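You operate a simulated robot arm through the tools that you are given. There is no shell and no other tool. Be economical: measure what you need, move in short steps, check, and stop when the job is done.

You run a simulated robot arm. Do the job below in one go: nothing can be reset, and whatever is moved stays where it is left.

Task
Uncap the teal-capped vial from the long white rack with the capping block and put it back in its well.
Fine: grip it first; cap on the block's CAP mark; free the grip. Set down upright: what you pick out.

Only the result counts: the job must be done as asked and must still hold three seconds after the hand-in. Knocking over, shifting, dropping, spilling or breaking anything else fails it. Lids that push on must go on centred and level and be pressed home; caps that screw on are set level and turned clockwise until they are tight.

Robot
A 5-joint arm with a two-finger parallel gripper, fixed in place. Base frame: the origin is at the foot of the arm, x ahead of it, y to its left, z up; the work surface is at about z = 0. Lengths are in m, angles in rad, forces in N, time in s.
With the tool pointing down near the work surface it reaches from about 0.26 to 0.68 m from the base axis. Its first joint turns from -1.152 to 1.152 rad. The tool tilts only in the upright plane through the base axis and itself; it spins freely about its own axis. Payload 2.9 kg.
Tool frame: the origin (TCP) lies between the finger pads and is the grasp point; the fingertips stand 0.03 m ahead of it; z points along the fingers, y is the line along which they close. The gripper opens to 0.11 m. The fingers are 0.02 m wide and 0.01 m thick; the gripper's body (0.048 by 0.112 m) begins 0.055 m behind the TCP.
Orientation is that of the tool frame in the base frame, as [roll, pitch, yaw] about the fixed x, y, z axes, in that order (R = Rz(yaw) Ry(pitch) Rx(roll)). With the fingers straight down and closing along the base's y, the tool's x points along the base's -x, its y along +y and its z along -z.

Tools
- The arm moves only by the tool arm_command. Its argument "moves" is a list of rows, each a list of 3 entries, a list of its own where there are three numbers: the gripper command, from -1 (shut) to 1 (fully open), values between in proportion, then the shift along the base's x, y, z in cm, then the turn, a rotation vector about the base's x, y, z in rad. In form: [[jaw, [x, y, z], [rx, ry, rz]], ...]. A call has 1 to 8 rows; each row shifts and turns the commanded pose from where the row before left it. Each row takes 0.2 s and may step no farther than 0.05 m and 0.15 rad from the row before; otherwise, or with a gripper value out of range, the whole call is refused. Where a pose cannot be reached the arm comes as near as it can. A force on the tool above 90 N (or 10 N above the force at the start of the call, whichever is more), or a blocked arm, ends the call early, and 0.2 s more pass. Each finger travels about 0.108 m/s and halts on what it meets, pressing with about 37 N; the grip force reading is that of the motor and also rises with nothing between the fingers. The clock runs only during rows and for 0.2 s after the last one: add rows that do not move to give the fingers time. It gives the time, the measured TCP pose, the force on the tool (base axes), the opening and the grip force at its end, in the units of the frame above (readings bear some noise), with the torque about the TCP (base axes, N m) and any sound that the robot's microphone picked up.
- Cameras (640 x 400 px; columns grow to the right, rows downward): "scene" is fixed at [0.0426, -0.4573, 0.6123]; the picture's right is [0.70, -0.71, 0.00], its down [-0.35, -0.35, -0.87] and it looks along [0.62, 0.61, -0.50] (base axes); focal length 337 px, centre (320, 200). "wrist" rides on the gripper at [0.072, 0.017, -0.103] in the tool frame; the picture's right is [-0.23, 0.97, 0.00], its down [-0.76, -0.18, -0.62] and it looks along [-0.61, -0.14, 0.78] (tool axes); focal length 222 px, centre (320, 200). There is no depth. A picture from a camera that has moved, and an enlarged one, comes with that camera's place and axes in the base frame and with its lens.
- get_image(camera): a new picture of that camera. No time passes.
- inspect(camera, box): a new picture of the part [left, top, right, bottom] of that camera's present view, enlarged. No time passes.
- close_job(): hands the job in; it is judged then, once.

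Go step by step. Nothing tells you positions but the pictures and the camera data: compare them with the known pose of the tool, close in by small moves and look again before you grip or let go. The budget is 120 turns and 64 pictures, counting those below and the enlarged ones. Unless the task says otherwise, let go and move clear before handing in, and close with one line.

The tools are called after "Call:" as name(argument=value, ...) on one line, values as JSON. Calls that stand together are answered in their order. arm_command: Moves the arm, as the interface text tells. Its arguments: {"type":"object","properties":{"moves":{"type":"array","items":{"type":"array"}}},"required":["moves"]} The other tools are called the same way: get_image (camera) takes a picture; inspect (camera, box) takes an enlarged picture of a part of a camera's view; close_job () hands the job in.

At the start:

```text
time_s: 0.0
ee_pos: [0.4576, -0.0428, 0.326]
orientation: [3.141, 0.0, -3.141]
ft_force: [-0.1, -0.5, 0.8]
ft_torque: [0.0, 0.02, 0.0]
width: 0.1099
grasp_force: 0.0
```

scene: 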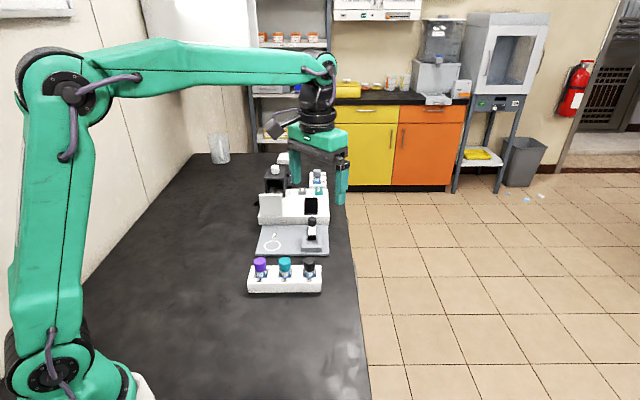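
wrist: 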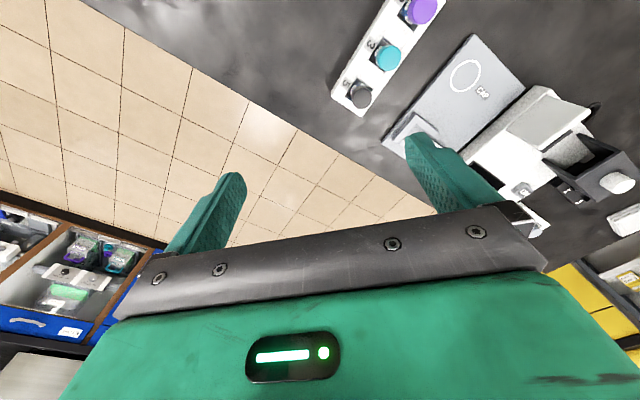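

I see a front white rack with purple, teal and black caps, a capping plate with a CAP circle behind it, and more items farther back. I'll enlarge these to identify the long white rack and the block.

Call:
inspect(camera="scene", box=[230, 210, 350, 300])

Call:
inspect(camera="scene", box=[240, 140, 360, 225])

Call:
inspect(camera="wrist", box=[320, 0, 640, 240])

```text
4.44 times, centred on (290, 255) of scene
camera zoom: at [0.0426, -0.4573, 0.6123], right [0.7, -0.71, 0.0], down [-0.35, -0.35, -0.87], along [0.62, 0.61, -0.5], focal length 1497 px, centre (453, -44)
```

zoom: 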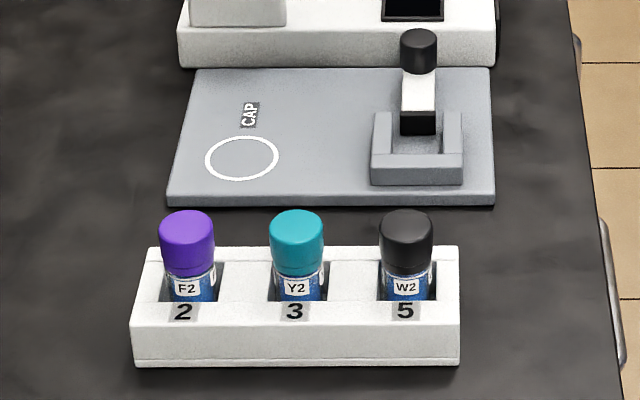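

```text
4.71 times, centred on (300, 182) of scene
camera zoom: at [0.0426, -0.4573, 0.6123], right [0.7, -0.71, 0.0], down [-0.35, -0.35, -0.87], along [0.62, 0.61, -0.5], focal length 1585 px, centre (414, 282)
```

zoom: 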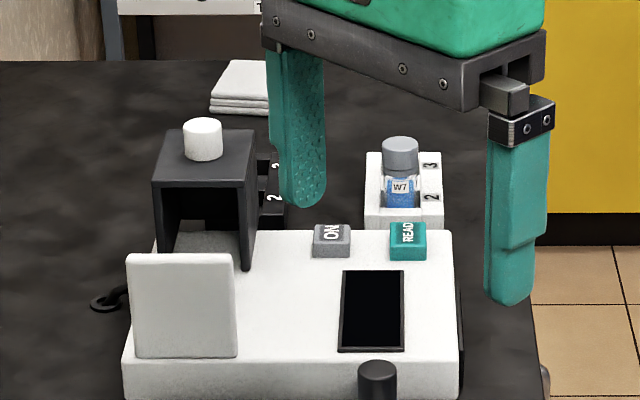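

```text
1.67 times, centred on (480, 120) of wrist
camera zoom: at [0.3847, -0.0256, 0.4296], right [0.23, 0.97, 0.0], down [0.76, -0.18, 0.62], along [0.61, -0.14, -0.78], focal length 370 px, centre (53, 333)
```

zoom: 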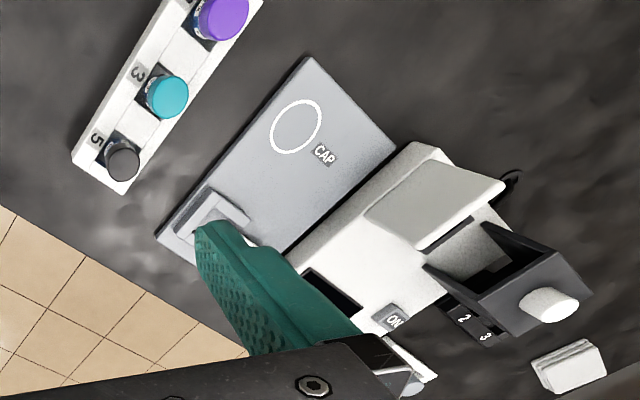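

The target is the teal vial Y2 in well "3" of the front rack. The block's U-shaped holder needs a closer look.

Call:
inspect(camera="scene", box=[294, 212, 334, 256])

Call:
arm_command(moves=[[1, [-4, 0, 2], [0, 0, 0]], [1, [-4, 0, 0], [0, 0, 0]], [1, [-2, 2, 0], [0, 0, 0]]])

Call:
get_image(camera="wrist")

```text
9.09 times, centred on (314, 234) of scene
camera zoom: at [0.0426, -0.4573, 0.6123], right [0.7, -0.71, 0.0], down [-0.35, -0.35, -0.87], along [0.62, 0.61, -0.5], focal length 3062 px, centre (374, -109)
```

zoom: 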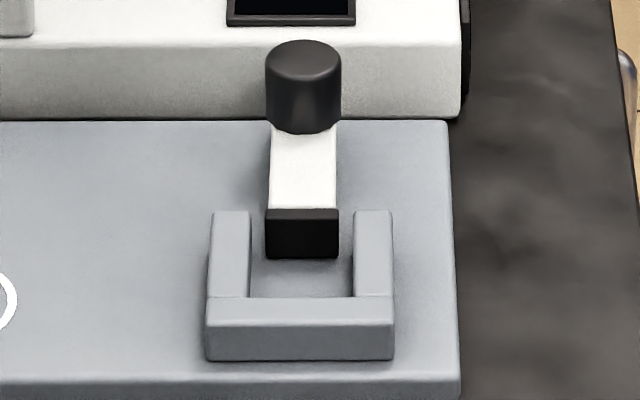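

```text
time_s: 0.8
ee_pos: [0.355, -0.0225, 0.3445]
orientation: [3.142, 0.002, 3.14]
ft_force: [-0.7, 0.4, -0.2]
ft_torque: [0.0, 0.0, 0.0]
width: 0.1098
grasp_force: 0.0
```

```text
57 pictures are left
camera wrist: at [0.2841, -0.0046, 0.4478], right [0.23, 0.97, 0.0], down [0.76, -0.18, 0.62], along [0.61, -0.14, -0.78], focal length 222 px, centre (320, 200)
```

wrist: 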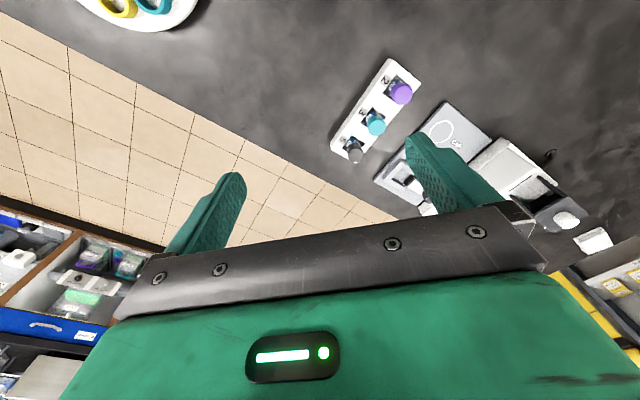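

The front rack lies about parallel to the picture's right. I put the teal vial near (0.440, 0.054) with its cap top at z≈0.076, the clamp seat near (0.588, 0.112), its sliding knob near (0.646, 0.171) and the CAP mark near (0.506, 0.194). I'll go above the teal vial, turned so the fingers close across the rack.

Call:
arm_command(moves=[[0.3, [1.5, 1.3, -2], [0, 0, -0.131]], [0.3, [1.5, 1.3, -3], [0, 0, -0.131]], [0.3, [1.5, 1.3, -3], [0, 0, -0.131]], [0.3, [1.5, 1.3, -3], [0, 0, -0.131]], [0.3, [1.5, 1.3, -3], [0, 0, -0.131]], [0.3, [1.0, 1.15, -3], [0, 0, -0.131]], [0.3, [0, 0, 0], [0, 0, 0]]])

Call:
get_image(camera="scene")

Call:
get_image(camera="wrist")

```text
time_s: 2.4
ee_pos: [0.4404, 0.0502, 0.1732]
orientation: [3.141, 0.0, 2.352]
ft_force: [0.2, 1.1, 1.1]
ft_torque: [-0.02, 0.0, -0.01]
width: 0.0714
grasp_force: 0.1
```

```text
56 pictures are left
```

scene: 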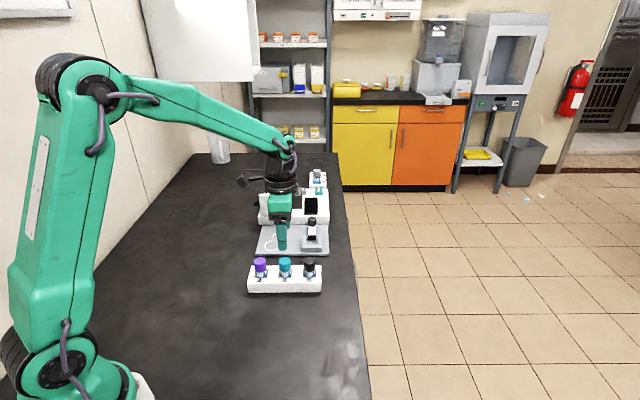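

```text
55 pictures are left
camera wrist: at [0.403, 0.1142, 0.2784], right [0.85, 0.53, 0.0], down [0.41, -0.67, 0.62], along [0.33, -0.53, -0.78], focal length 222 px, centre (320, 200)
```

wrist: 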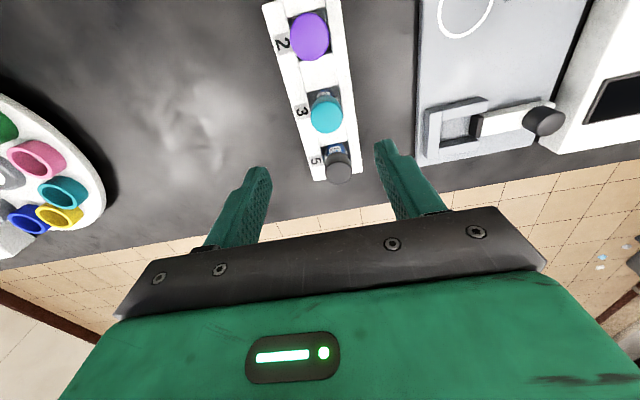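

The two views disagree by some millimetres in y, so I'll enlarge the wrist view to refine.

Call:
inspect(camera="wrist", box=[260, 0, 400, 200])

Call:
inspect(camera="wrist", box=[400, 0, 600, 180])

```text
2.00 times, centred on (330, 100) of wrist
camera zoom: at [0.403, 0.1142, 0.2784], right [0.85, 0.53, 0.0], down [0.41, -0.67, 0.62], along [0.33, -0.53, -0.78], focal length 444 px, centre (300, 400)
```

zoom: 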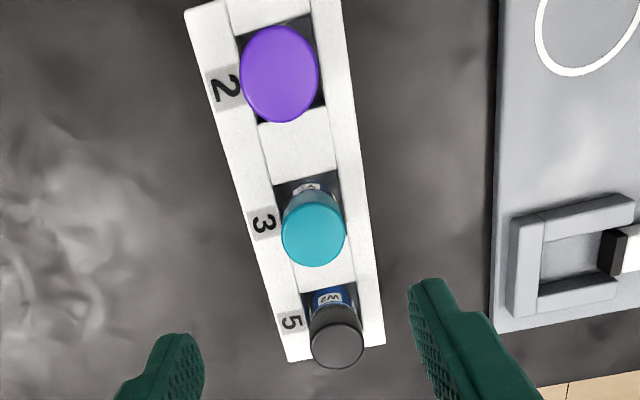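

```text
2.22 times, centred on (500, 90) of wrist
camera zoom: at [0.403, 0.1142, 0.2784], right [0.85, 0.53, 0.0], down [0.41, -0.67, 0.62], along [0.33, -0.53, -0.78], focal length 494 px, centre (-80, 444)
```

zoom: 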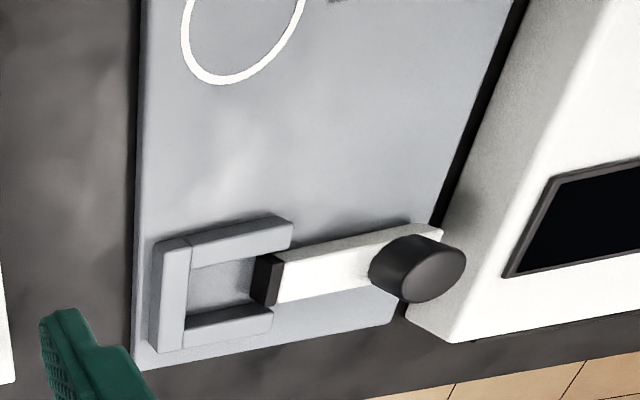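

Triangulating gives the teal cap top at about (0.444, 0.059, 0.069) and the seat centre at about (0.591, 0.112). I'll line up and come down partway.

Call:
arm_command(moves=[[0.1, [0.4, 0.9, -2.5], [0, 0, 0]], [0.1, [0, 0, -3.0], [0, 0, 0]], [0.1, [0, 0, 0], [0, 0, 0]]])

Call:
inspect(camera="scene", box=[230, 220, 350, 300])

Call:
get_image(camera="wrist")

```text
time_s: 3.2
ee_pos: [0.4459, 0.0616, 0.1191]
orientation: [-3.14, 0.001, 2.355]
ft_force: [-0.2, -0.6, 0.2]
ft_torque: [-0.01, 0.02, 0.0]
width: 0.0605
grasp_force: 0.1
```

```text
5.00 times, centred on (290, 260) of scene
camera zoom: at [0.0426, -0.4573, 0.6123], right [0.7, -0.71, 0.0], down [-0.35, -0.35, -0.87], along [0.62, 0.61, -0.5], focal length 1684 px, centre (470, -100)
```

zoom: 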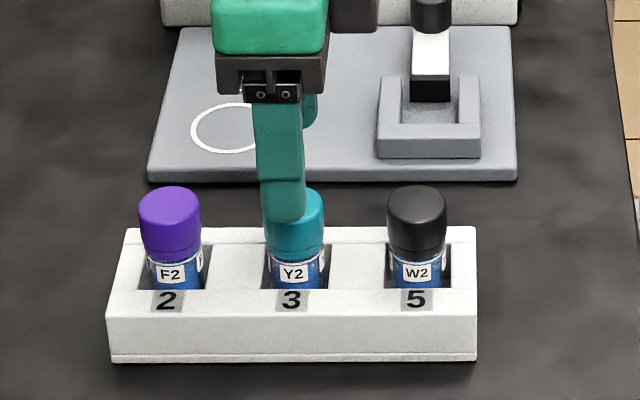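

```text
51 pictures are left
camera wrist: at [0.4084, 0.1256, 0.2241], right [0.85, 0.53, 0.0], down [0.41, -0.66, 0.62], along [0.33, -0.53, -0.78], focal length 222 px, centre (320, 200)
```

wrist: 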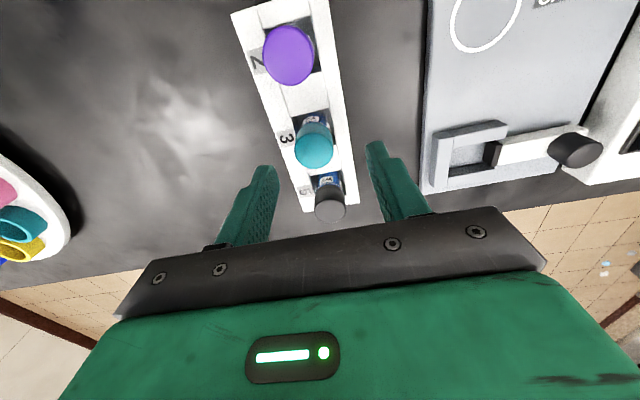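

The fingers are aligned with the teal cap to within about 2 mm. I'll come down to z≈0.066 and look before closing.

Call:
arm_command(moves=[[0.1, [-0.1, -0.15, -2.5], [0, 0, 0]], [0.1, [0, 0, -2.0], [0, 0, 0]], [0.1, [0, 0, -0.8], [0, 0, 0]], [0.1, [0, 0, 0], [0, 0, 0]]])

Call:
inspect(camera="scene", box=[230, 220, 350, 300])

Call:
get_image(camera="wrist")

```text
time_s: 4.2
ee_pos: [0.4449, 0.0591, 0.0666]
orientation: [-3.14, -0.001, 2.354]
ft_force: [0.4, -0.4, -0.4]
ft_torque: [0.01, -0.01, -0.02]
width: 0.0606
grasp_force: 0.0
```

```text
5.00 times, centred on (290, 260) of scene
camera zoom: at [0.0426, -0.4573, 0.6123], right [0.7, -0.71, 0.0], down [-0.35, -0.35, -0.87], along [0.62, 0.61, -0.5], focal length 1684 px, centre (470, -100)
```

zoom: 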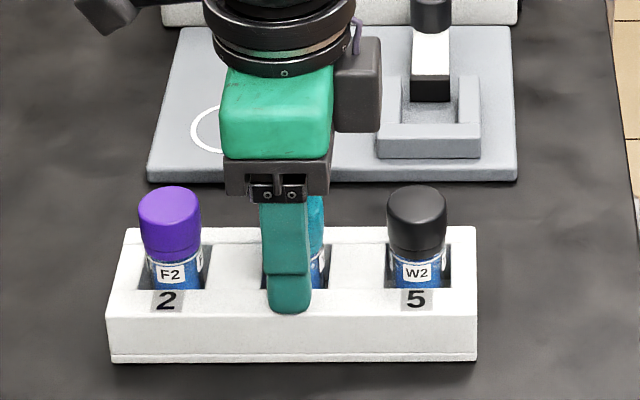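

```text
49 pictures are left
camera wrist: at [0.4063, 0.1233, 0.1701], right [0.85, 0.53, 0.0], down [0.41, -0.66, 0.62], along [0.33, -0.53, -0.78], focal length 222 px, centre (320, 200)
```

wrist: 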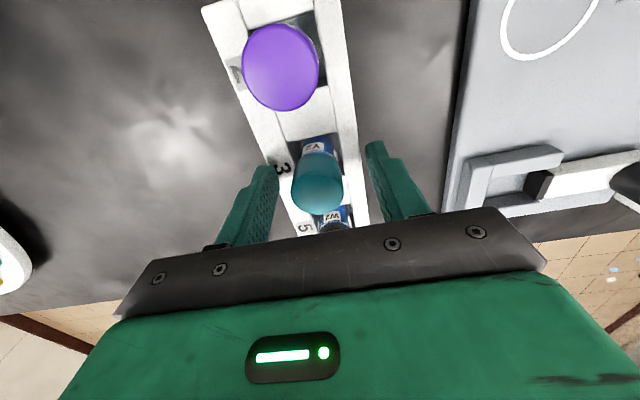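

The cap sits between the fingers with clearance. I'll close on it.

Call:
arm_command(moves=[[-0.3, [0, 0, 0], [0, 0, 0]], [-0.6, [0, 0, 0], [0, 0, 0]], [-1, [0, 0, 0], [0, 0, 0]], [-1, [0, 0, 0], [0, 0, 0]]])

Call:
get_image(camera="wrist")

```text
time_s: 5.2
ee_pos: [0.4443, 0.0589, 0.0672]
orientation: [3.141, 0.0, 2.354]
ft_force: [0.5, -0.2, -0.7]
ft_torque: [-0.01, -0.02, 0.0]
width: 0.029
grasp_force: 36.9
```

```text
48 pictures are left
camera wrist: at [0.4064, 0.1233, 0.1704], right [0.85, 0.53, 0.0], down [0.41, -0.66, 0.62], along [0.33, -0.53, -0.78], focal length 222 px, centre (320, 200)
```

wrist: 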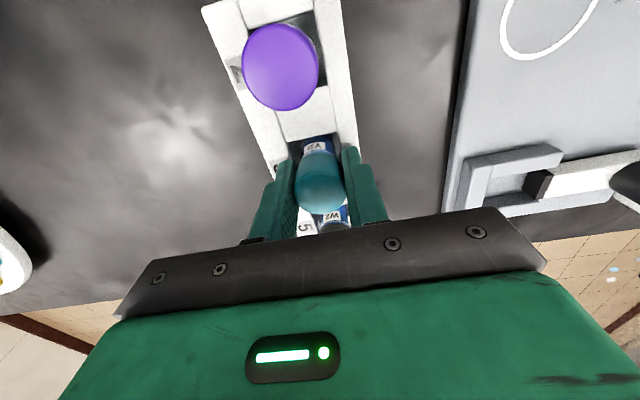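

It's gripped, 29 mm wide. I'll lift straight up.

Call:
arm_command(moves=[[-1, [0, 0, 1.5], [0, 0, 0]], [-1, [0, 0, 2.5], [0, 0, 0]], [-1, [0, 0, 3], [0, 0, 0]], [-1, [0, 0, 2], [0, 0, 0]], [-1, [0, 0, 0], [0, 0, 0]]])

Call:
inspect(camera="scene", box=[230, 200, 350, 300])

```text
time_s: 6.4
ee_pos: [0.4458, 0.0634, 0.158]
orientation: [-3.14, -0.001, 2.355]
ft_force: [-0.4, 0.3, -0.1]
ft_torque: [0.01, -0.04, 0.03]
width: 0.0289
grasp_force: 36.8
```

```text
4.00 times, centred on (290, 250) of scene
camera zoom: at [0.0426, -0.4573, 0.6123], right [0.7, -0.71, 0.0], down [-0.35, -0.35, -0.87], along [0.62, 0.61, -0.5], focal length 1347 px, centre (440, 0)
```

zoom: 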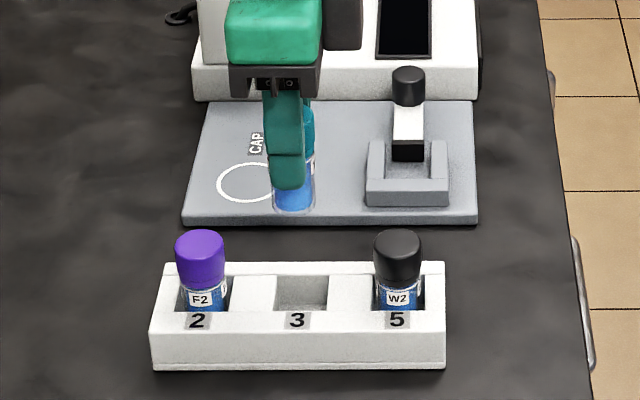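

The vial came out cleanly, with its bottom about 64 mm below the TCP. Next I'll carry it over the clamp seat.

Call:
arm_command(moves=[[-1, [3.6, 1.2, 0], [0, 0, 0]], [-1, [3.6, 1.2, 0], [0, 0, 0]], [-1, [3.6, 1.2, 0], [0, 0, 0]], [-1, [3.8, 1.2, 0], [0, 0, 0]], [-1, [0, 0, -2], [0, 0, 0]], [-1, [0, 0, 0], [0, 0, 0]]])

Call:
inspect(camera="scene", box=[260, 180, 350, 260])

Call:
get_image(camera="wrist")

```text
time_s: 7.8
ee_pos: [0.5919, 0.1105, 0.1377]
orientation: [3.142, 0.0, 2.355]
ft_force: [-0.2, -0.1, -0.3]
ft_torque: [-0.02, 0.0, -0.01]
width: 0.0289
grasp_force: 37.0
```

```text
5.00 times, centred on (305, 220) of scene
camera zoom: at [0.0426, -0.4573, 0.6123], right [0.7, -0.71, 0.0], down [-0.35, -0.35, -0.87], along [0.62, 0.61, -0.5], focal length 1684 px, centre (395, 100)
```

zoom: 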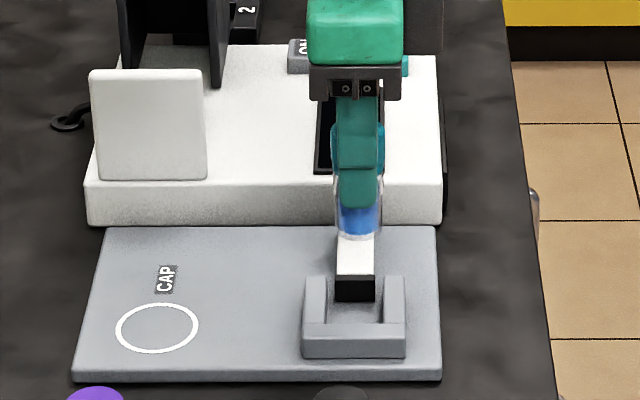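

```text
45 pictures are left
camera wrist: at [0.5534, 0.1742, 0.2426], right [0.85, 0.53, 0.0], down [0.41, -0.66, 0.62], along [0.33, -0.53, -0.78], focal length 222 px, centre (320, 200)
```

wrist: 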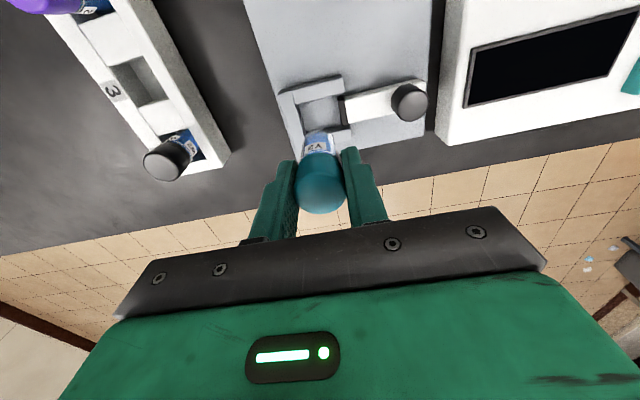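

The vial looks about 2 mm too far right of the seat. I'll enlarge the wrist view to check the seat position.

Call:
inspect(camera="wrist", box=[270, 60, 440, 220])

```text
2.50 times, centred on (355, 140) of wrist
camera zoom: at [0.5534, 0.1742, 0.2426], right [0.85, 0.53, 0.0], down [0.41, -0.66, 0.62], along [0.33, -0.53, -0.78], focal length 555 px, centre (232, 350)
```

zoom: 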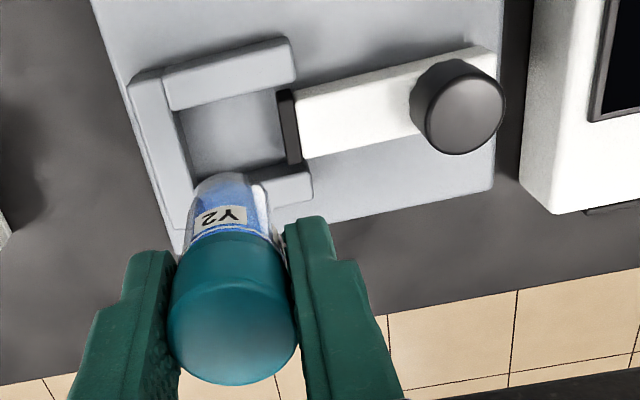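

The seat's open span centres about 2 mm further in y than the vial. I'll correct that and lower to just above the walls.

Call:
arm_command(moves=[[-1, [0.05, 0.25, -2], [0, 0, 0]], [-1, [0, 0, -2.2], [0, 0, 0]], [-1, [0, 0, 0], [0, 0, 0]]])

Call:
inspect(camera="scene", box=[280, 200, 340, 260])

Call:
inspect(camera="wrist", box=[270, 60, 440, 220])

```text
time_s: 8.6
ee_pos: [0.5927, 0.1109, 0.0951]
orientation: [-3.141, -0.001, 2.355]
ft_force: [0.1, 0.6, 0.9]
ft_torque: [-0.01, 0.0, 0.0]
width: 0.0291
grasp_force: 36.7
```

```text
6.67 times, centred on (310, 230) of scene
camera zoom: at [0.0426, -0.4573, 0.6123], right [0.7, -0.71, 0.0], down [-0.35, -0.35, -0.87], along [0.62, 0.61, -0.5], focal length 2245 px, centre (387, 0)
```

zoom: 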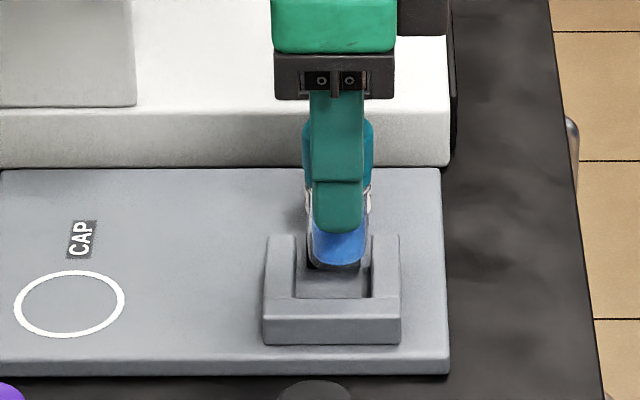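

```text
2.50 times, centred on (355, 140) of wrist
camera zoom: at [0.5532, 0.1744, 0.1991], right [0.85, 0.53, 0.0], down [0.41, -0.66, 0.62], along [0.33, -0.53, -0.78], focal length 555 px, centre (232, 350)
```

zoom: 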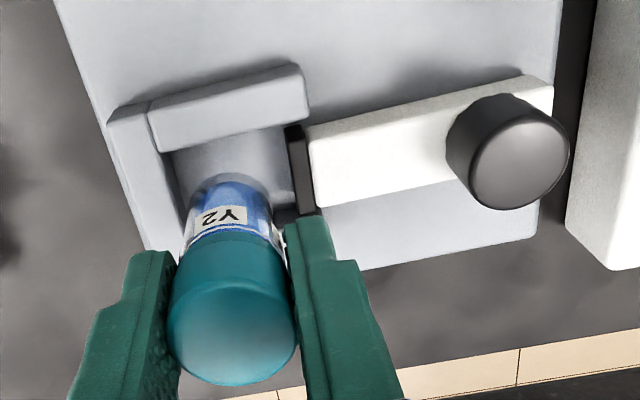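

The vial is still about 2 mm right of the seat centre in the scene view. I'll shift and lower a bit more.

Call:
arm_command(moves=[[-1, [-0.12, 0.17, 0], [0, 0, 0]], [-1, [0, 0, -0.7], [0, 0, 0]], [-1, [0, 0, 0], [0, 0, 0]]])

Call:
inspect(camera="scene", box=[290, 215, 330, 255])

Call:
inspect(camera="wrist", box=[270, 60, 440, 220])

```text
time_s: 9.4
ee_pos: [0.5903, 0.1137, 0.088]
orientation: [3.141, 0.0, 2.354]
ft_force: [-0.7, 0.2, -1.2]
ft_torque: [0.0, 0.01, 0.0]
width: 0.0289
grasp_force: 37.1
```

```text
10.00 times, centred on (310, 235) of scene
camera zoom: at [0.0426, -0.4573, 0.6123], right [0.7, -0.71, 0.0], down [-0.35, -0.35, -0.87], along [0.62, 0.61, -0.5], focal length 3368 px, centre (420, -150)
```

zoom: 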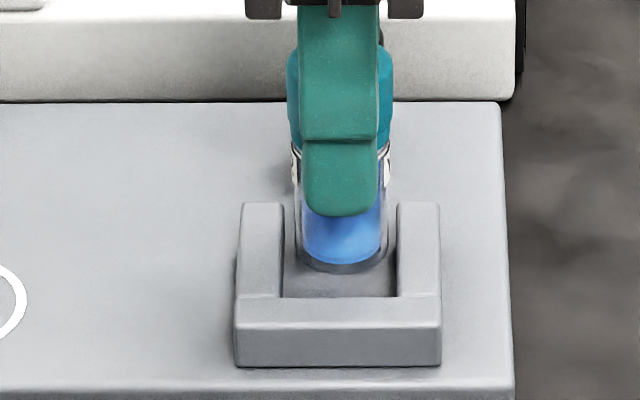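

```text
2.50 times, centred on (355, 140) of wrist
camera zoom: at [0.5528, 0.1769, 0.1921], right [0.85, 0.53, 0.0], down [0.41, -0.66, 0.62], along [0.33, -0.53, -0.78], focal length 555 px, centre (232, 350)
```

zoom: 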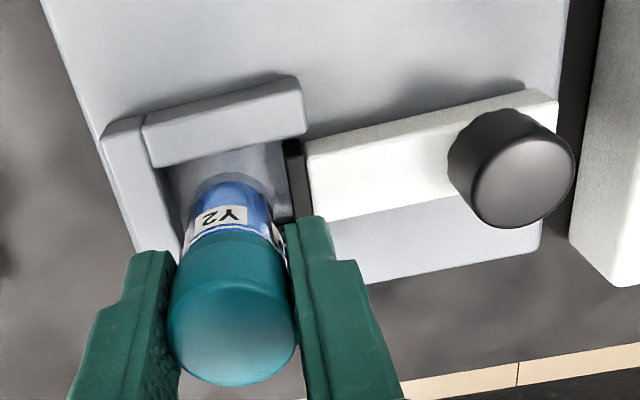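

The vial is now centred in the seat. I'll lower it gently until it touches.

Call:
arm_command(moves=[[-1, [0, 0, -0.6], [0, 0, 0]], [-1, [0, 0, -0.4], [0, 0, 0]], [-1, [0, 0, -0.3], [0, 0, 0]], [-1, [0, 0, 0], [0, 0, 0]]])

Call:
inspect(camera="scene", box=[290, 215, 330, 255])

```text
time_s: 10.4
ee_pos: [0.5896, 0.1129, 0.0762]
orientation: [-3.142, 0.0, 2.354]
ft_force: [0.1, 0.2, -0.4]
ft_torque: [-0.04, 0.0, 0.0]
width: 0.0286
grasp_force: 37.6
```

```text
10.00 times, centred on (310, 235) of scene
camera zoom: at [0.0426, -0.4573, 0.6123], right [0.7, -0.71, 0.0], down [-0.35, -0.35, -0.87], along [0.62, 0.61, -0.5], focal length 3368 px, centre (420, -150)
```

zoom: 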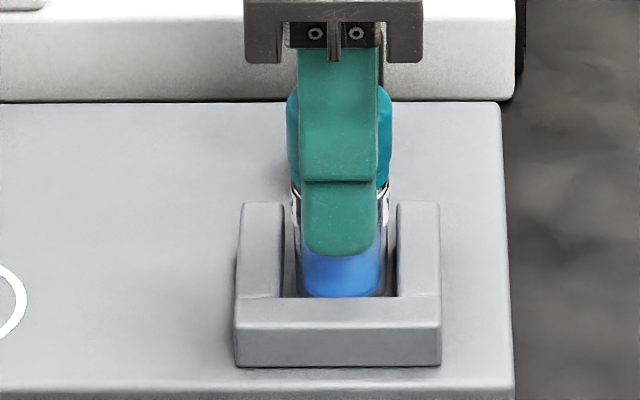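

Not down yet. I'll keep lowering in fine steps.

Call:
arm_command(moves=[[-1, [0, 0, -0.2], [0, 0, 0]], [-1, [0, 0, -0.1], [0, 0, 0]], [-1, [0, 0, -0.1], [0, 0, 0]], [-1, [0, 0, 0], [0, 0, 0]]])

```text
time_s: 11.4
ee_pos: [0.5901, 0.1113, 0.0708]
orientation: [3.141, -0.001, 2.354]
ft_force: [0.5, 0.2, -0.1]
ft_torque: [0.0, 0.0, -0.01]
width: 0.0287
grasp_force: 36.3
```

Call:
arm_command(moves=[[-1, [0, 0, -0.1], [0, 0, 0]], [-1, [0, 0, -0.1], [0, 0, 0]], [-1, [0, 0, 0], [0, 0, 0]]])

Call:
inspect(camera="scene", box=[290, 215, 330, 255])

```text
time_s: 12.2
ee_pos: [0.5915, 0.1127, 0.0709]
orientation: [3.14, 0.002, 2.354]
ft_force: [-1.4, -1.1, 5.9]
ft_torque: [-0.06, 0.04, 0.0]
width: 0.0291
grasp_force: 36.9
```

```text
10.00 times, centred on (310, 235) of scene
camera zoom: at [0.0426, -0.4574, 0.6123], right [0.7, -0.71, 0.0], down [-0.35, -0.35, -0.87], along [0.62, 0.61, -0.5], focal length 3368 px, centre (420, -150)
```

zoom: 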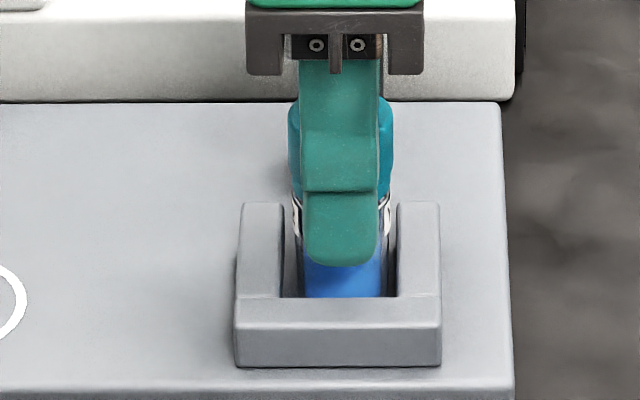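

It touches down at z≈0.071. I'll ease off, open, and rise clear.

Call:
arm_command(moves=[[-1, [0, 0, 0.1], [0, 0, 0]], [-0.3, [0, 0, 0], [0, 0, 0]], [-0.1, [0, 0, 0], [0, 0, 0]], [-0.1, [0, 0, 2], [0, 0, 0]], [-0.1, [0, 0, 3], [0, 0, 0]], [-0.1, [0, 0, 3], [0, 0, 0]], [-0.1, [0, 0, 0], [0, 0, 0]]])

Call:
inspect(camera="scene", box=[290, 205, 340, 255])

Call:
inspect(camera="wrist", box=[270, 60, 440, 220])

```text
time_s: 13.8
ee_pos: [0.5889, 0.1121, 0.1488]
orientation: [3.141, 0.001, 2.354]
ft_force: [0.5, 0.0, -0.3]
ft_torque: [-0.03, -0.03, 0.0]
width: 0.0497
grasp_force: 0.0
```

```text
8.00 times, centred on (315, 230) of scene
camera zoom: at [0.0426, -0.4573, 0.6123], right [0.7, -0.71, 0.0], down [-0.35, -0.35, -0.87], along [0.62, 0.61, -0.5], focal length 2694 px, centre (360, -40)
```

zoom: 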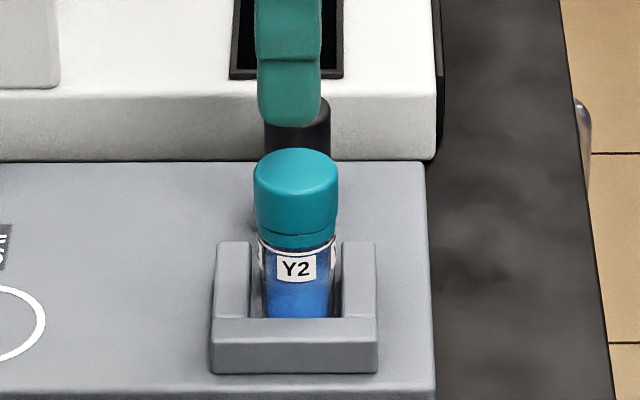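

```text
2.50 times, centred on (355, 140) of wrist
camera zoom: at [0.5508, 0.1769, 0.2526], right [0.85, 0.53, 0.0], down [0.41, -0.66, 0.62], along [0.33, -0.53, -0.78], focal length 555 px, centre (232, 350)
```

zoom: 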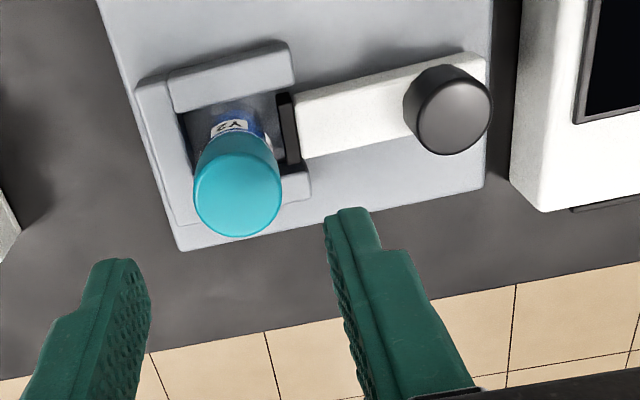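

The vial stands upright in the seat. Now for the clamp knob at about (0.647, 0.171): I'll turn the fingers by +90° so they close across the slide and move above it.

Call:
arm_command(moves=[[0.1, [0.8, 0.8, 0], [0, 0, 0.143]], [0.1, [0.8, 0.8, 0], [0, 0, 0.143]], [0.1, [0.8, 0.8, 0], [0, 0, 0.143]], [0.1, [0.8, 0.8, 0], [0, 0, 0.143]], [0.1, [0.8, 0.8, 0], [0, 0, 0.143]], [0.1, [0.8, 0.8, 0], [0, 0, 0.143]], [0.1, [0.8, 0.8, 0], [0, 0, 0.143]]])

Call:
arm_command(moves=[[0.1, [0.1, 0.1, 0], [0, 0, 0.143]], [0.1, [0.1, 0.1, 0], [0, 0, 0.143]], [0.1, [0, 0, 0], [0, 0, 0.143]], [0.1, [0, 0, 0], [0, 0, 0.141]], [0.1, [0, 0, -3], [0, 0, 0]], [0.1, [0, 0, 0], [0, 0, 0]]])

Call:
inspect(camera="scene", box=[270, 180, 350, 260])

Call:
get_image(camera="wrist")

```text
time_s: 15.4
ee_pos: [0.6466, 0.1698, 0.1491]
orientation: [3.14, 0.001, -2.925]
ft_force: [-0.6, -1.3, -0.2]
ft_torque: [-0.03, -0.04, -0.02]
width: 0.0603
grasp_force: 0.0
```

```text
time_s: 16.8
ee_pos: [0.6436, 0.1701, 0.1202]
orientation: [-3.141, 0.002, -2.357]
ft_force: [0.9, 0.0, -0.8]
ft_torque: [-0.01, -0.01, 0.0]
width: 0.0604
grasp_force: 0.1
```

```text
5.00 times, centred on (310, 220) of scene
camera zoom: at [0.0426, -0.4574, 0.6123], right [0.7, -0.71, 0.0], down [-0.35, -0.35, -0.87], along [0.62, 0.61, -0.5], focal length 1684 px, centre (370, 100)
```

zoom: 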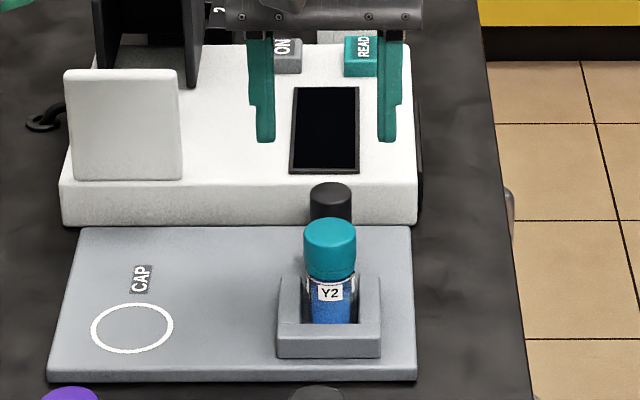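

```text
34 pictures are left
camera wrist: at [0.5818, 0.1319, 0.2243], right [-0.53, 0.85, 0.0], down [0.66, 0.41, 0.62], along [0.53, 0.33, -0.78], focal length 222 px, centre (320, 200)
```

wrist: 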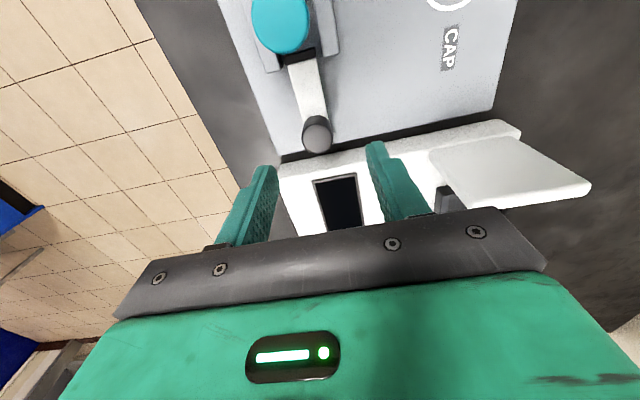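

The fingers straddle the knob, about 2 mm off sideways. I'll correct and come down to z≈0.06.

Call:
arm_command(moves=[[0.1, [0.2, -0.05, -2], [0, 0, 0]], [0.1, [0, 0, -2], [0, 0, 0]], [0.1, [0, 0, -1.9], [0, 0, 0]], [0.1, [0, 0, 0], [0, 0, 0]]])

Call:
inspect(camera="scene", box=[280, 200, 340, 260])

Call:
get_image(camera="wrist")

```text
time_s: 17.8
ee_pos: [0.649, 0.1719, 0.0607]
orientation: [-3.141, -0.001, -2.358]
ft_force: [0.3, 0.0, 0.7]
ft_torque: [0.01, -0.03, 0.01]
width: 0.0606
grasp_force: 0.0
```

```text
6.67 times, centred on (310, 230) of scene
camera zoom: at [0.0426, -0.4573, 0.6123], right [0.7, -0.71, 0.0], down [-0.35, -0.35, -0.87], along [0.62, 0.61, -0.5], focal length 2245 px, centre (387, 0)
```

zoom: 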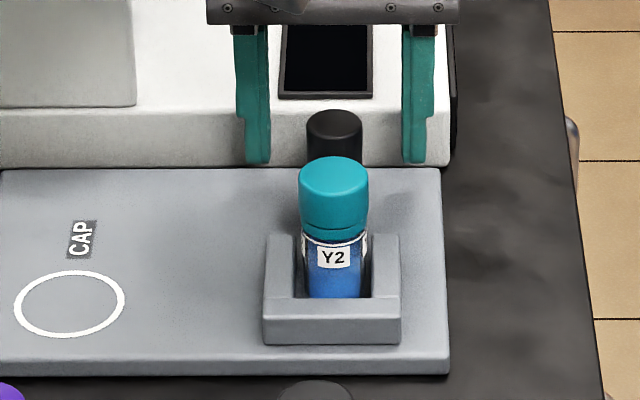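

```text
32 pictures are left
camera wrist: at [0.5867, 0.1331, 0.1642], right [-0.53, 0.85, 0.0], down [0.66, 0.41, 0.62], along [0.53, 0.33, -0.78], focal length 222 px, centre (320, 200)
```

wrist: 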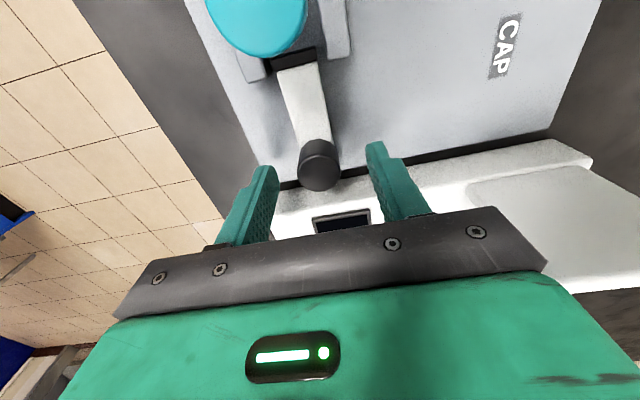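

The knob is centred between the fingers. I'll close on it.

Call:
arm_command(moves=[[-0.3, [0, 0, 0], [0, 0, 0]], [-0.6, [0, 0, 0], [0, 0, 0]], [-1, [0, 0, 0], [0, 0, 0]], [-1, [0, 0, 0], [0, 0, 0]]])

```text
time_s: 18.8
ee_pos: [0.6479, 0.1721, 0.0606]
orientation: [-3.14, -0.001, -2.357]
ft_force: [-4.8, 3.3, 0.6]
ft_torque: [0.09, 0.09, -0.02]
width: 0.0251
grasp_force: 45.0
```

The knob is held. I'll slide it towards the seat and watch the force.

Call:
arm_command(moves=[[-1, [-0.14, -0.14, 0], [0, 0, 0]], [-1, [-0.14, -0.14, 0], [0, 0, 0]], [-1, [-0.14, -0.14, 0], [0, 0, 0]], [-1, [-0.14, -0.14, 0], [0, 0, 0]], [-1, [0, 0, 0], [0, 0, 0]]])

Call:
inspect(camera="wrist", box=[180, 0, 420, 220])

```text
time_s: 20.0
ee_pos: [0.6427, 0.1666, 0.0599]
orientation: [3.14, -0.006, -2.358]
ft_force: [-18.5, 8.7, 1.5]
ft_torque: [-0.18, 0.66, -0.11]
width: 0.0251
grasp_force: 44.4
```

```text
1.82 times, centred on (300, 110) of wrist
camera zoom: at [0.5805, 0.1272, 0.1647], right [-0.53, 0.85, 0.0], down [0.67, 0.41, 0.62], along [0.53, 0.33, -0.78], focal length 404 px, centre (356, 364)
```

zoom: 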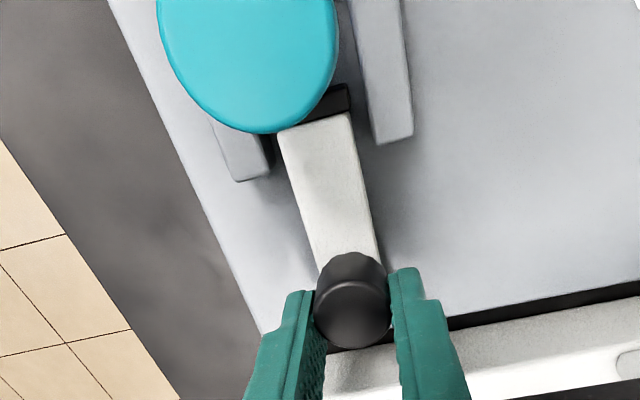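

It moves. There is some side load, so I'll relieve that and continue.

Call:
arm_command(moves=[[-1, [-0.08, 0.08, 0], [0, 0, 0]], [-1, [-0.07, -0.07, 0], [0, 0, 0]], [-1, [0, 0, 0], [0, 0, 0]]])

```text
time_s: 20.8
ee_pos: [0.6422, 0.1653, 0.061]
orientation: [3.14, -0.001, -2.36]
ft_force: [-10.4, 2.8, -6.9]
ft_torque: [0.03, 0.22, -0.06]
width: 0.025
grasp_force: 45.0
```

Call:
arm_command(moves=[[-1, [-0.12, -0.02, 0], [0, 0, 0]], [-1, [-0.14, -0.14, 0], [0, 0, 0]], [-1, [0, 0, 0], [0, 0, 0]]])

Call:
inspect(camera="wrist", box=[180, 0, 420, 220])

Call:
inspect(camera="scene", box=[290, 205, 340, 255])

```text
time_s: 21.6
ee_pos: [0.6393, 0.1626, 0.0615]
orientation: [-3.14, 0.004, -2.358]
ft_force: [14.9, 5.5, -21.3]
ft_torque: [0.22, -0.16, -0.01]
width: 0.0249
grasp_force: 45.5
```

```text
1.82 times, centred on (300, 110) of wrist
camera zoom: at [0.5772, 0.1247, 0.1643], right [-0.53, 0.85, 0.0], down [0.66, 0.41, 0.63], along [0.53, 0.33, -0.78], focal length 404 px, centre (356, 364)
```

zoom: 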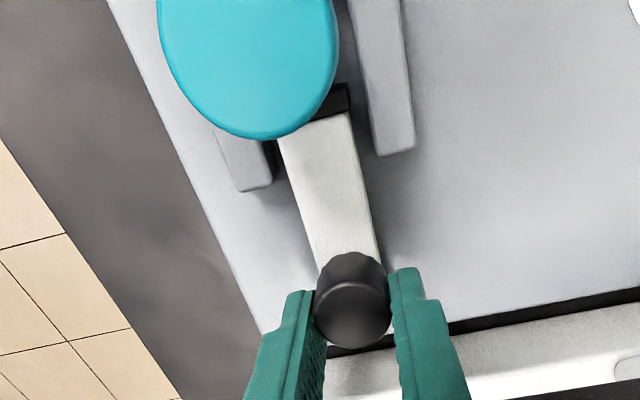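

```text
8.00 times, centred on (315, 230) of scene
camera zoom: at [0.0428, -0.4573, 0.6123], right [0.7, -0.71, 0.0], down [-0.35, -0.35, -0.87], along [0.62, 0.61, -0.5], focal length 2694 px, centre (360, -40)
```

zoom: 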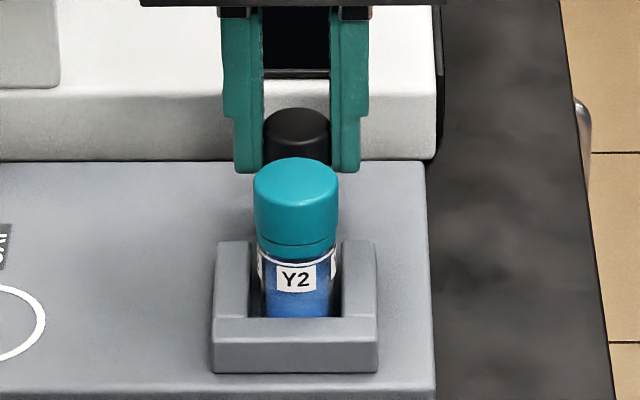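

The vial now bears on the front wall and the force is building. I'll press a little more.

Call:
arm_command(moves=[[-1, [-0.07, -0.07, -0.05], [0, 0, 0]], [-1, [-0.07, -0.07, -0.05], [0, 0, 0]], [-1, [0, 0, 0], [0, 0, 0]]])

```text
time_s: 22.4
ee_pos: [0.6406, 0.162, 0.0608]
orientation: [-3.139, 0.007, -2.358]
ft_force: [28.1, 13.7, -20.9]
ft_torque: [0.04, 0.32, 0.09]
width: 0.025
grasp_force: 44.8
```

Force is about 30 N with no more travel, so the vial is clamped. I'll open and rise clear.

Call:
arm_command(moves=[[-0.3, [0, 0, 0], [0, 0, 0]], [0, [0, 0, 0], [0, 0, 0]], [0, [0, 0, 3], [0, 0, 0]], [0, [0, 0, 3], [0, 0, 0]], [0, [0, 0, 3], [0, 0, 0]], [0, [0, 0, 0], [0, 0, 0]]])

Call:
inspect(camera="wrist", box=[180, 0, 420, 220])

Call:
inspect(camera="scene", box=[290, 205, 340, 255])

```text
time_s: 23.8
ee_pos: [0.6353, 0.1616, 0.1502]
orientation: [-3.141, -0.001, -2.358]
ft_force: [-0.3, -0.3, -0.8]
ft_torque: [0.01, 0.0, 0.05]
width: 0.0551
grasp_force: 0.0
```

```text
1.82 times, centred on (300, 110) of wrist
camera zoom: at [0.5726, 0.1231, 0.2549], right [-0.53, 0.85, 0.0], down [0.66, 0.41, 0.62], along [0.53, 0.33, -0.78], focal length 404 px, centre (356, 364)
```

zoom: 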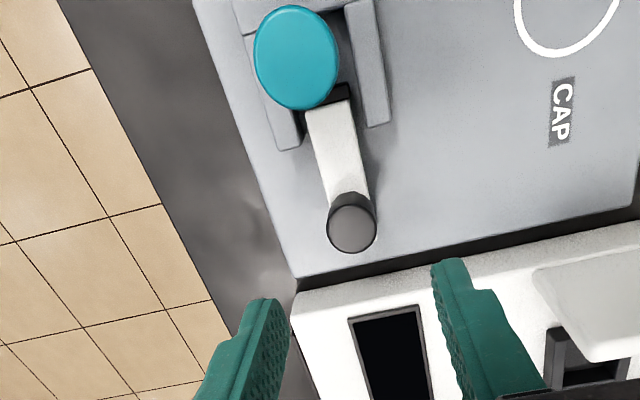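

```text
8.00 times, centred on (315, 230) of scene
camera zoom: at [0.0426, -0.4574, 0.6123], right [0.7, -0.71, 0.0], down [-0.35, -0.35, -0.87], along [0.62, 0.61, -0.5], focal length 2694 px, centre (360, -40)
```

zoom: 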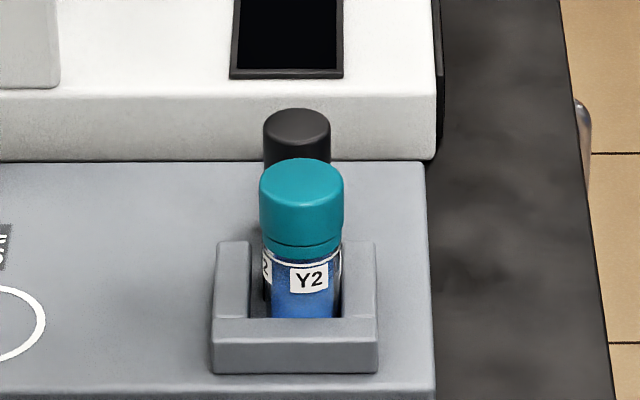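

The clamp holds and the vial is at about (0.588, 0.108) with its cap top near z=0.074. I'll move above the cap.

Call:
arm_command(moves=[[0, [-1.6, -1.8, 0], [0, 0, 0]], [0, [-1.6, -1.8, 0], [0, 0, 0]], [0, [-1.6, -1.75, 0], [0, 0, 0]], [0, [0, 0, -2.5], [0, 0, 0]], [0, [0, 0, 0], [0, 0, 0]]])

Call:
inspect(camera="scene", box=[280, 195, 340, 255])

Call:
get_image(camera="wrist")

```text
time_s: 25.0
ee_pos: [0.5902, 0.1098, 0.1253]
orientation: [-3.141, 0.0, -2.358]
ft_force: [0.4, -0.9, -0.5]
ft_torque: [0.02, -0.03, 0.01]
width: 0.0547
grasp_force: 0.1
```

```text
6.67 times, centred on (310, 225) of scene
camera zoom: at [0.0426, -0.4574, 0.6123], right [0.7, -0.71, 0.0], down [-0.35, -0.35, -0.87], along [0.62, 0.61, -0.5], focal length 2245 px, centre (387, 33)
```

zoom: 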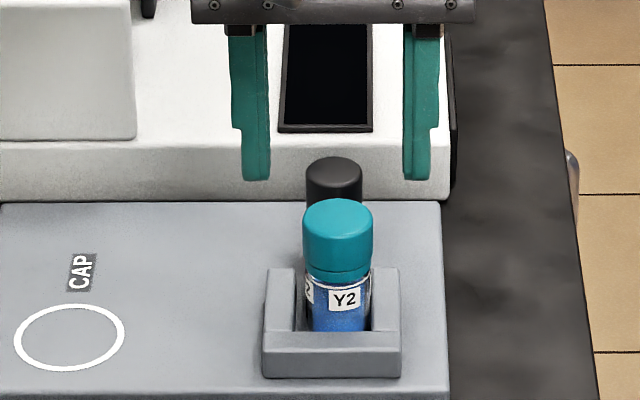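

```text
25 pictures are left
camera wrist: at [0.5276, 0.0714, 0.2296], right [-0.53, 0.85, 0.0], down [0.66, 0.41, 0.62], along [0.53, 0.33, -0.78], focal length 222 px, centre (320, 200)
```

wrist: 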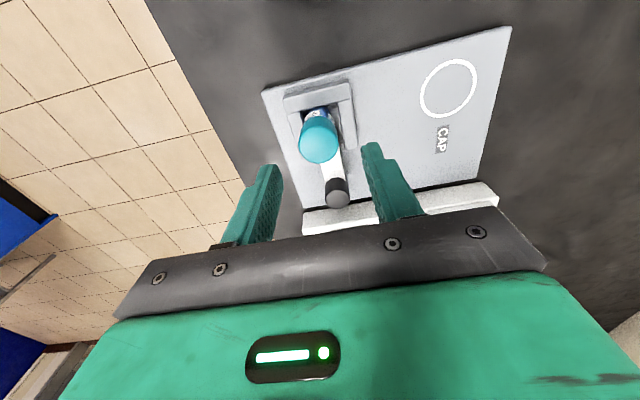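

The fingers are well aligned with the cap. I'll lower and close on it.

Call:
arm_command(moves=[[0, [-0.1, -0.1, -2], [0, 0, 0]], [0, [0, 0, -2], [0, 0, 0]], [0, [0, 0, -1], [0, 0, 0]], [-0.3, [0, 0, 0], [0, 0, 0]], [-0.45, [0, 0, 0], [0, 0, 0]], [-0.6, [0, 0, 0], [0, 0, 0]], [-1, [0, 0, 0], [0, 0, 0]], [-1, [0, 0, 0], [0, 0, 0]]])

Call:
inspect(camera="scene", box=[280, 195, 340, 255])

```text
time_s: 26.8
ee_pos: [0.5883, 0.1083, 0.077]
orientation: [-3.141, -0.001, -2.359]
ft_force: [-0.4, 0.5, -1.0]
ft_torque: [0.04, 0.02, -0.02]
width: 0.0281
grasp_force: 37.3
```

```text
6.67 times, centred on (310, 225) of scene
camera zoom: at [0.0426, -0.4573, 0.6123], right [0.7, -0.71, 0.0], down [-0.35, -0.35, -0.87], along [0.62, 0.61, -0.5], focal length 2245 px, centre (387, 33)
```

zoom: 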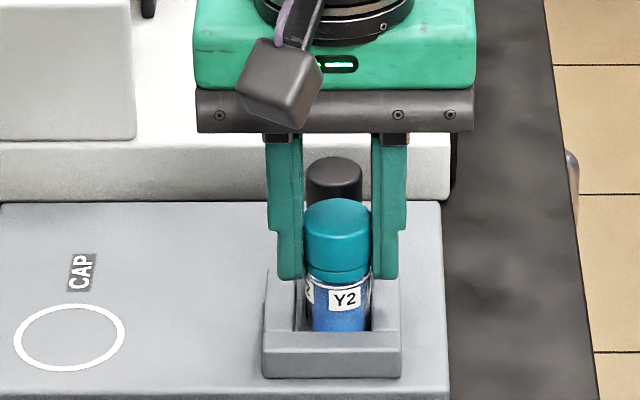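

The cap is held. I'll start turning counter-clockwise seen from above, watching the torque.

Call:
arm_command(moves=[[-1, [0, 0, 0], [0, 0, 0.1]], [-1, [0, 0, 0], [0, 0, 0.15]], [-1, [0, 0, 0], [0, 0, 0.15]], [-1, [0, 0, 0], [0, 0, 0.15]], [-1, [0, 0, 0], [0, 0, 0]]])

Call:
inspect(camera="scene", box=[280, 195, 340, 255])

```text
time_s: 28.0
ee_pos: [0.5907, 0.1081, 0.0763]
orientation: [-3.14, 0.0, -1.806]
ft_force: [-2.4, 1.4, 4.9]
ft_torque: [-0.01, 0.1, 0.0]
width: 0.0283
grasp_force: 37.2
heard: snap
```

```text
6.67 times, centred on (310, 225) of scene
camera zoom: at [0.0426, -0.4574, 0.6123], right [0.7, -0.71, 0.0], down [-0.35, -0.35, -0.87], along [0.62, 0.61, -0.5], focal length 2245 px, centre (387, 33)
```

zoom: 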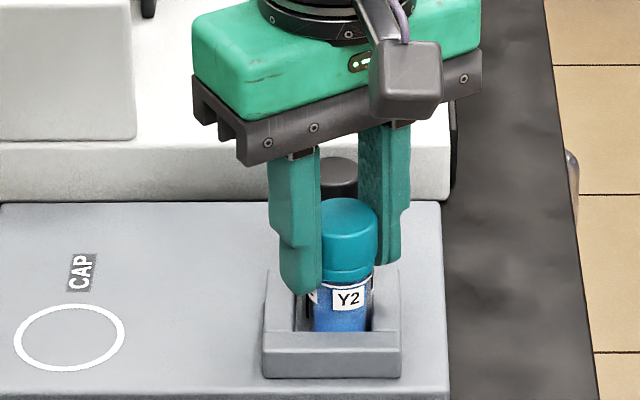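

There was a snap, the tamper ring, and the vial isn't turning with the cap. I'll keep turning with a slight rise.

Call:
arm_command(moves=[[-1, [0, 0, 0.03], [0, 0, 0.15]], [-1, [0, 0, 0.03], [0, 0, 0.15]], [-1, [0, 0, 0.03], [0, 0, 0.15]], [-1, [0, 0, 0.03], [0, 0, 0.15]], [-1, [0, 0, 0.03], [0, 0, 0.15]], [-1, [0, 0, 0.03], [0, 0, 0.15]], [-1, [0, 0, 0.03], [0, 0, 0.15]], [-1, [0, 0, 0.03], [0, 0, 0.15]]])

```text
time_s: 29.8
ee_pos: [0.5904, 0.1074, 0.0783]
orientation: [3.141, 0.001, -0.606]
ft_force: [-3.3, -1.0, -0.1]
ft_torque: [-0.02, 0.08, 0.01]
width: 0.0284
grasp_force: 36.3
```

Call:
arm_command(moves=[[-1, [0, 0, 0.01], [0, 0, 0.15]], [-1, [0, 0, 0.01], [0, 0, 0.15]], [-1, [0, 0, 0.01], [0, 0, 0.15]], [-1, [0, 0, 0.01], [0, 0, 0.15]], [-1, [0, 0, 0.01], [0, 0, 0.15]], [-1, [0, 0, 0.01], [0, 0, 0.15]], [-1, [0, 0, 0.01], [0, 0, 0.15]], [-1, [0, 0, 0.01], [0, 0, 0.15]]])

Call:
inspect(camera="scene", box=[290, 205, 330, 250])

```text
time_s: 31.6
ee_pos: [0.5862, 0.124, 0.0802]
orientation: [3.142, -0.005, 0.077]
ft_force: [13.3, -14.7, 8.4]
ft_torque: [-0.78, -0.59, 0.13]
width: 0.0286
grasp_force: 37.2
out of reach, approached as far as the arm can: row 5, 6, 7, 8
```

```text
8.89 times, centred on (310, 228) of scene
camera zoom: at [0.0426, -0.4574, 0.6123], right [0.7, -0.71, 0.0], down [-0.35, -0.35, -0.87], along [0.62, 0.61, -0.5], focal length 2994 px, centre (409, -44)
```

zoom: 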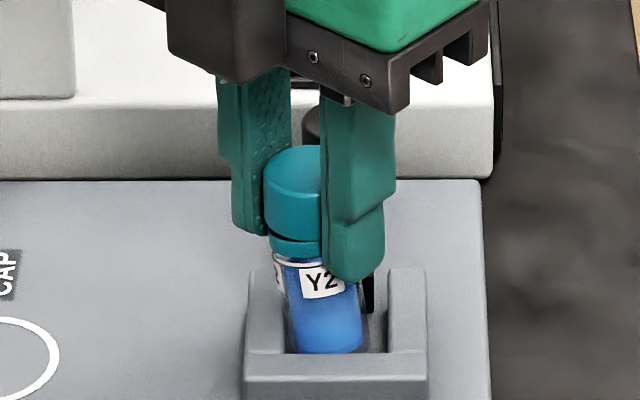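

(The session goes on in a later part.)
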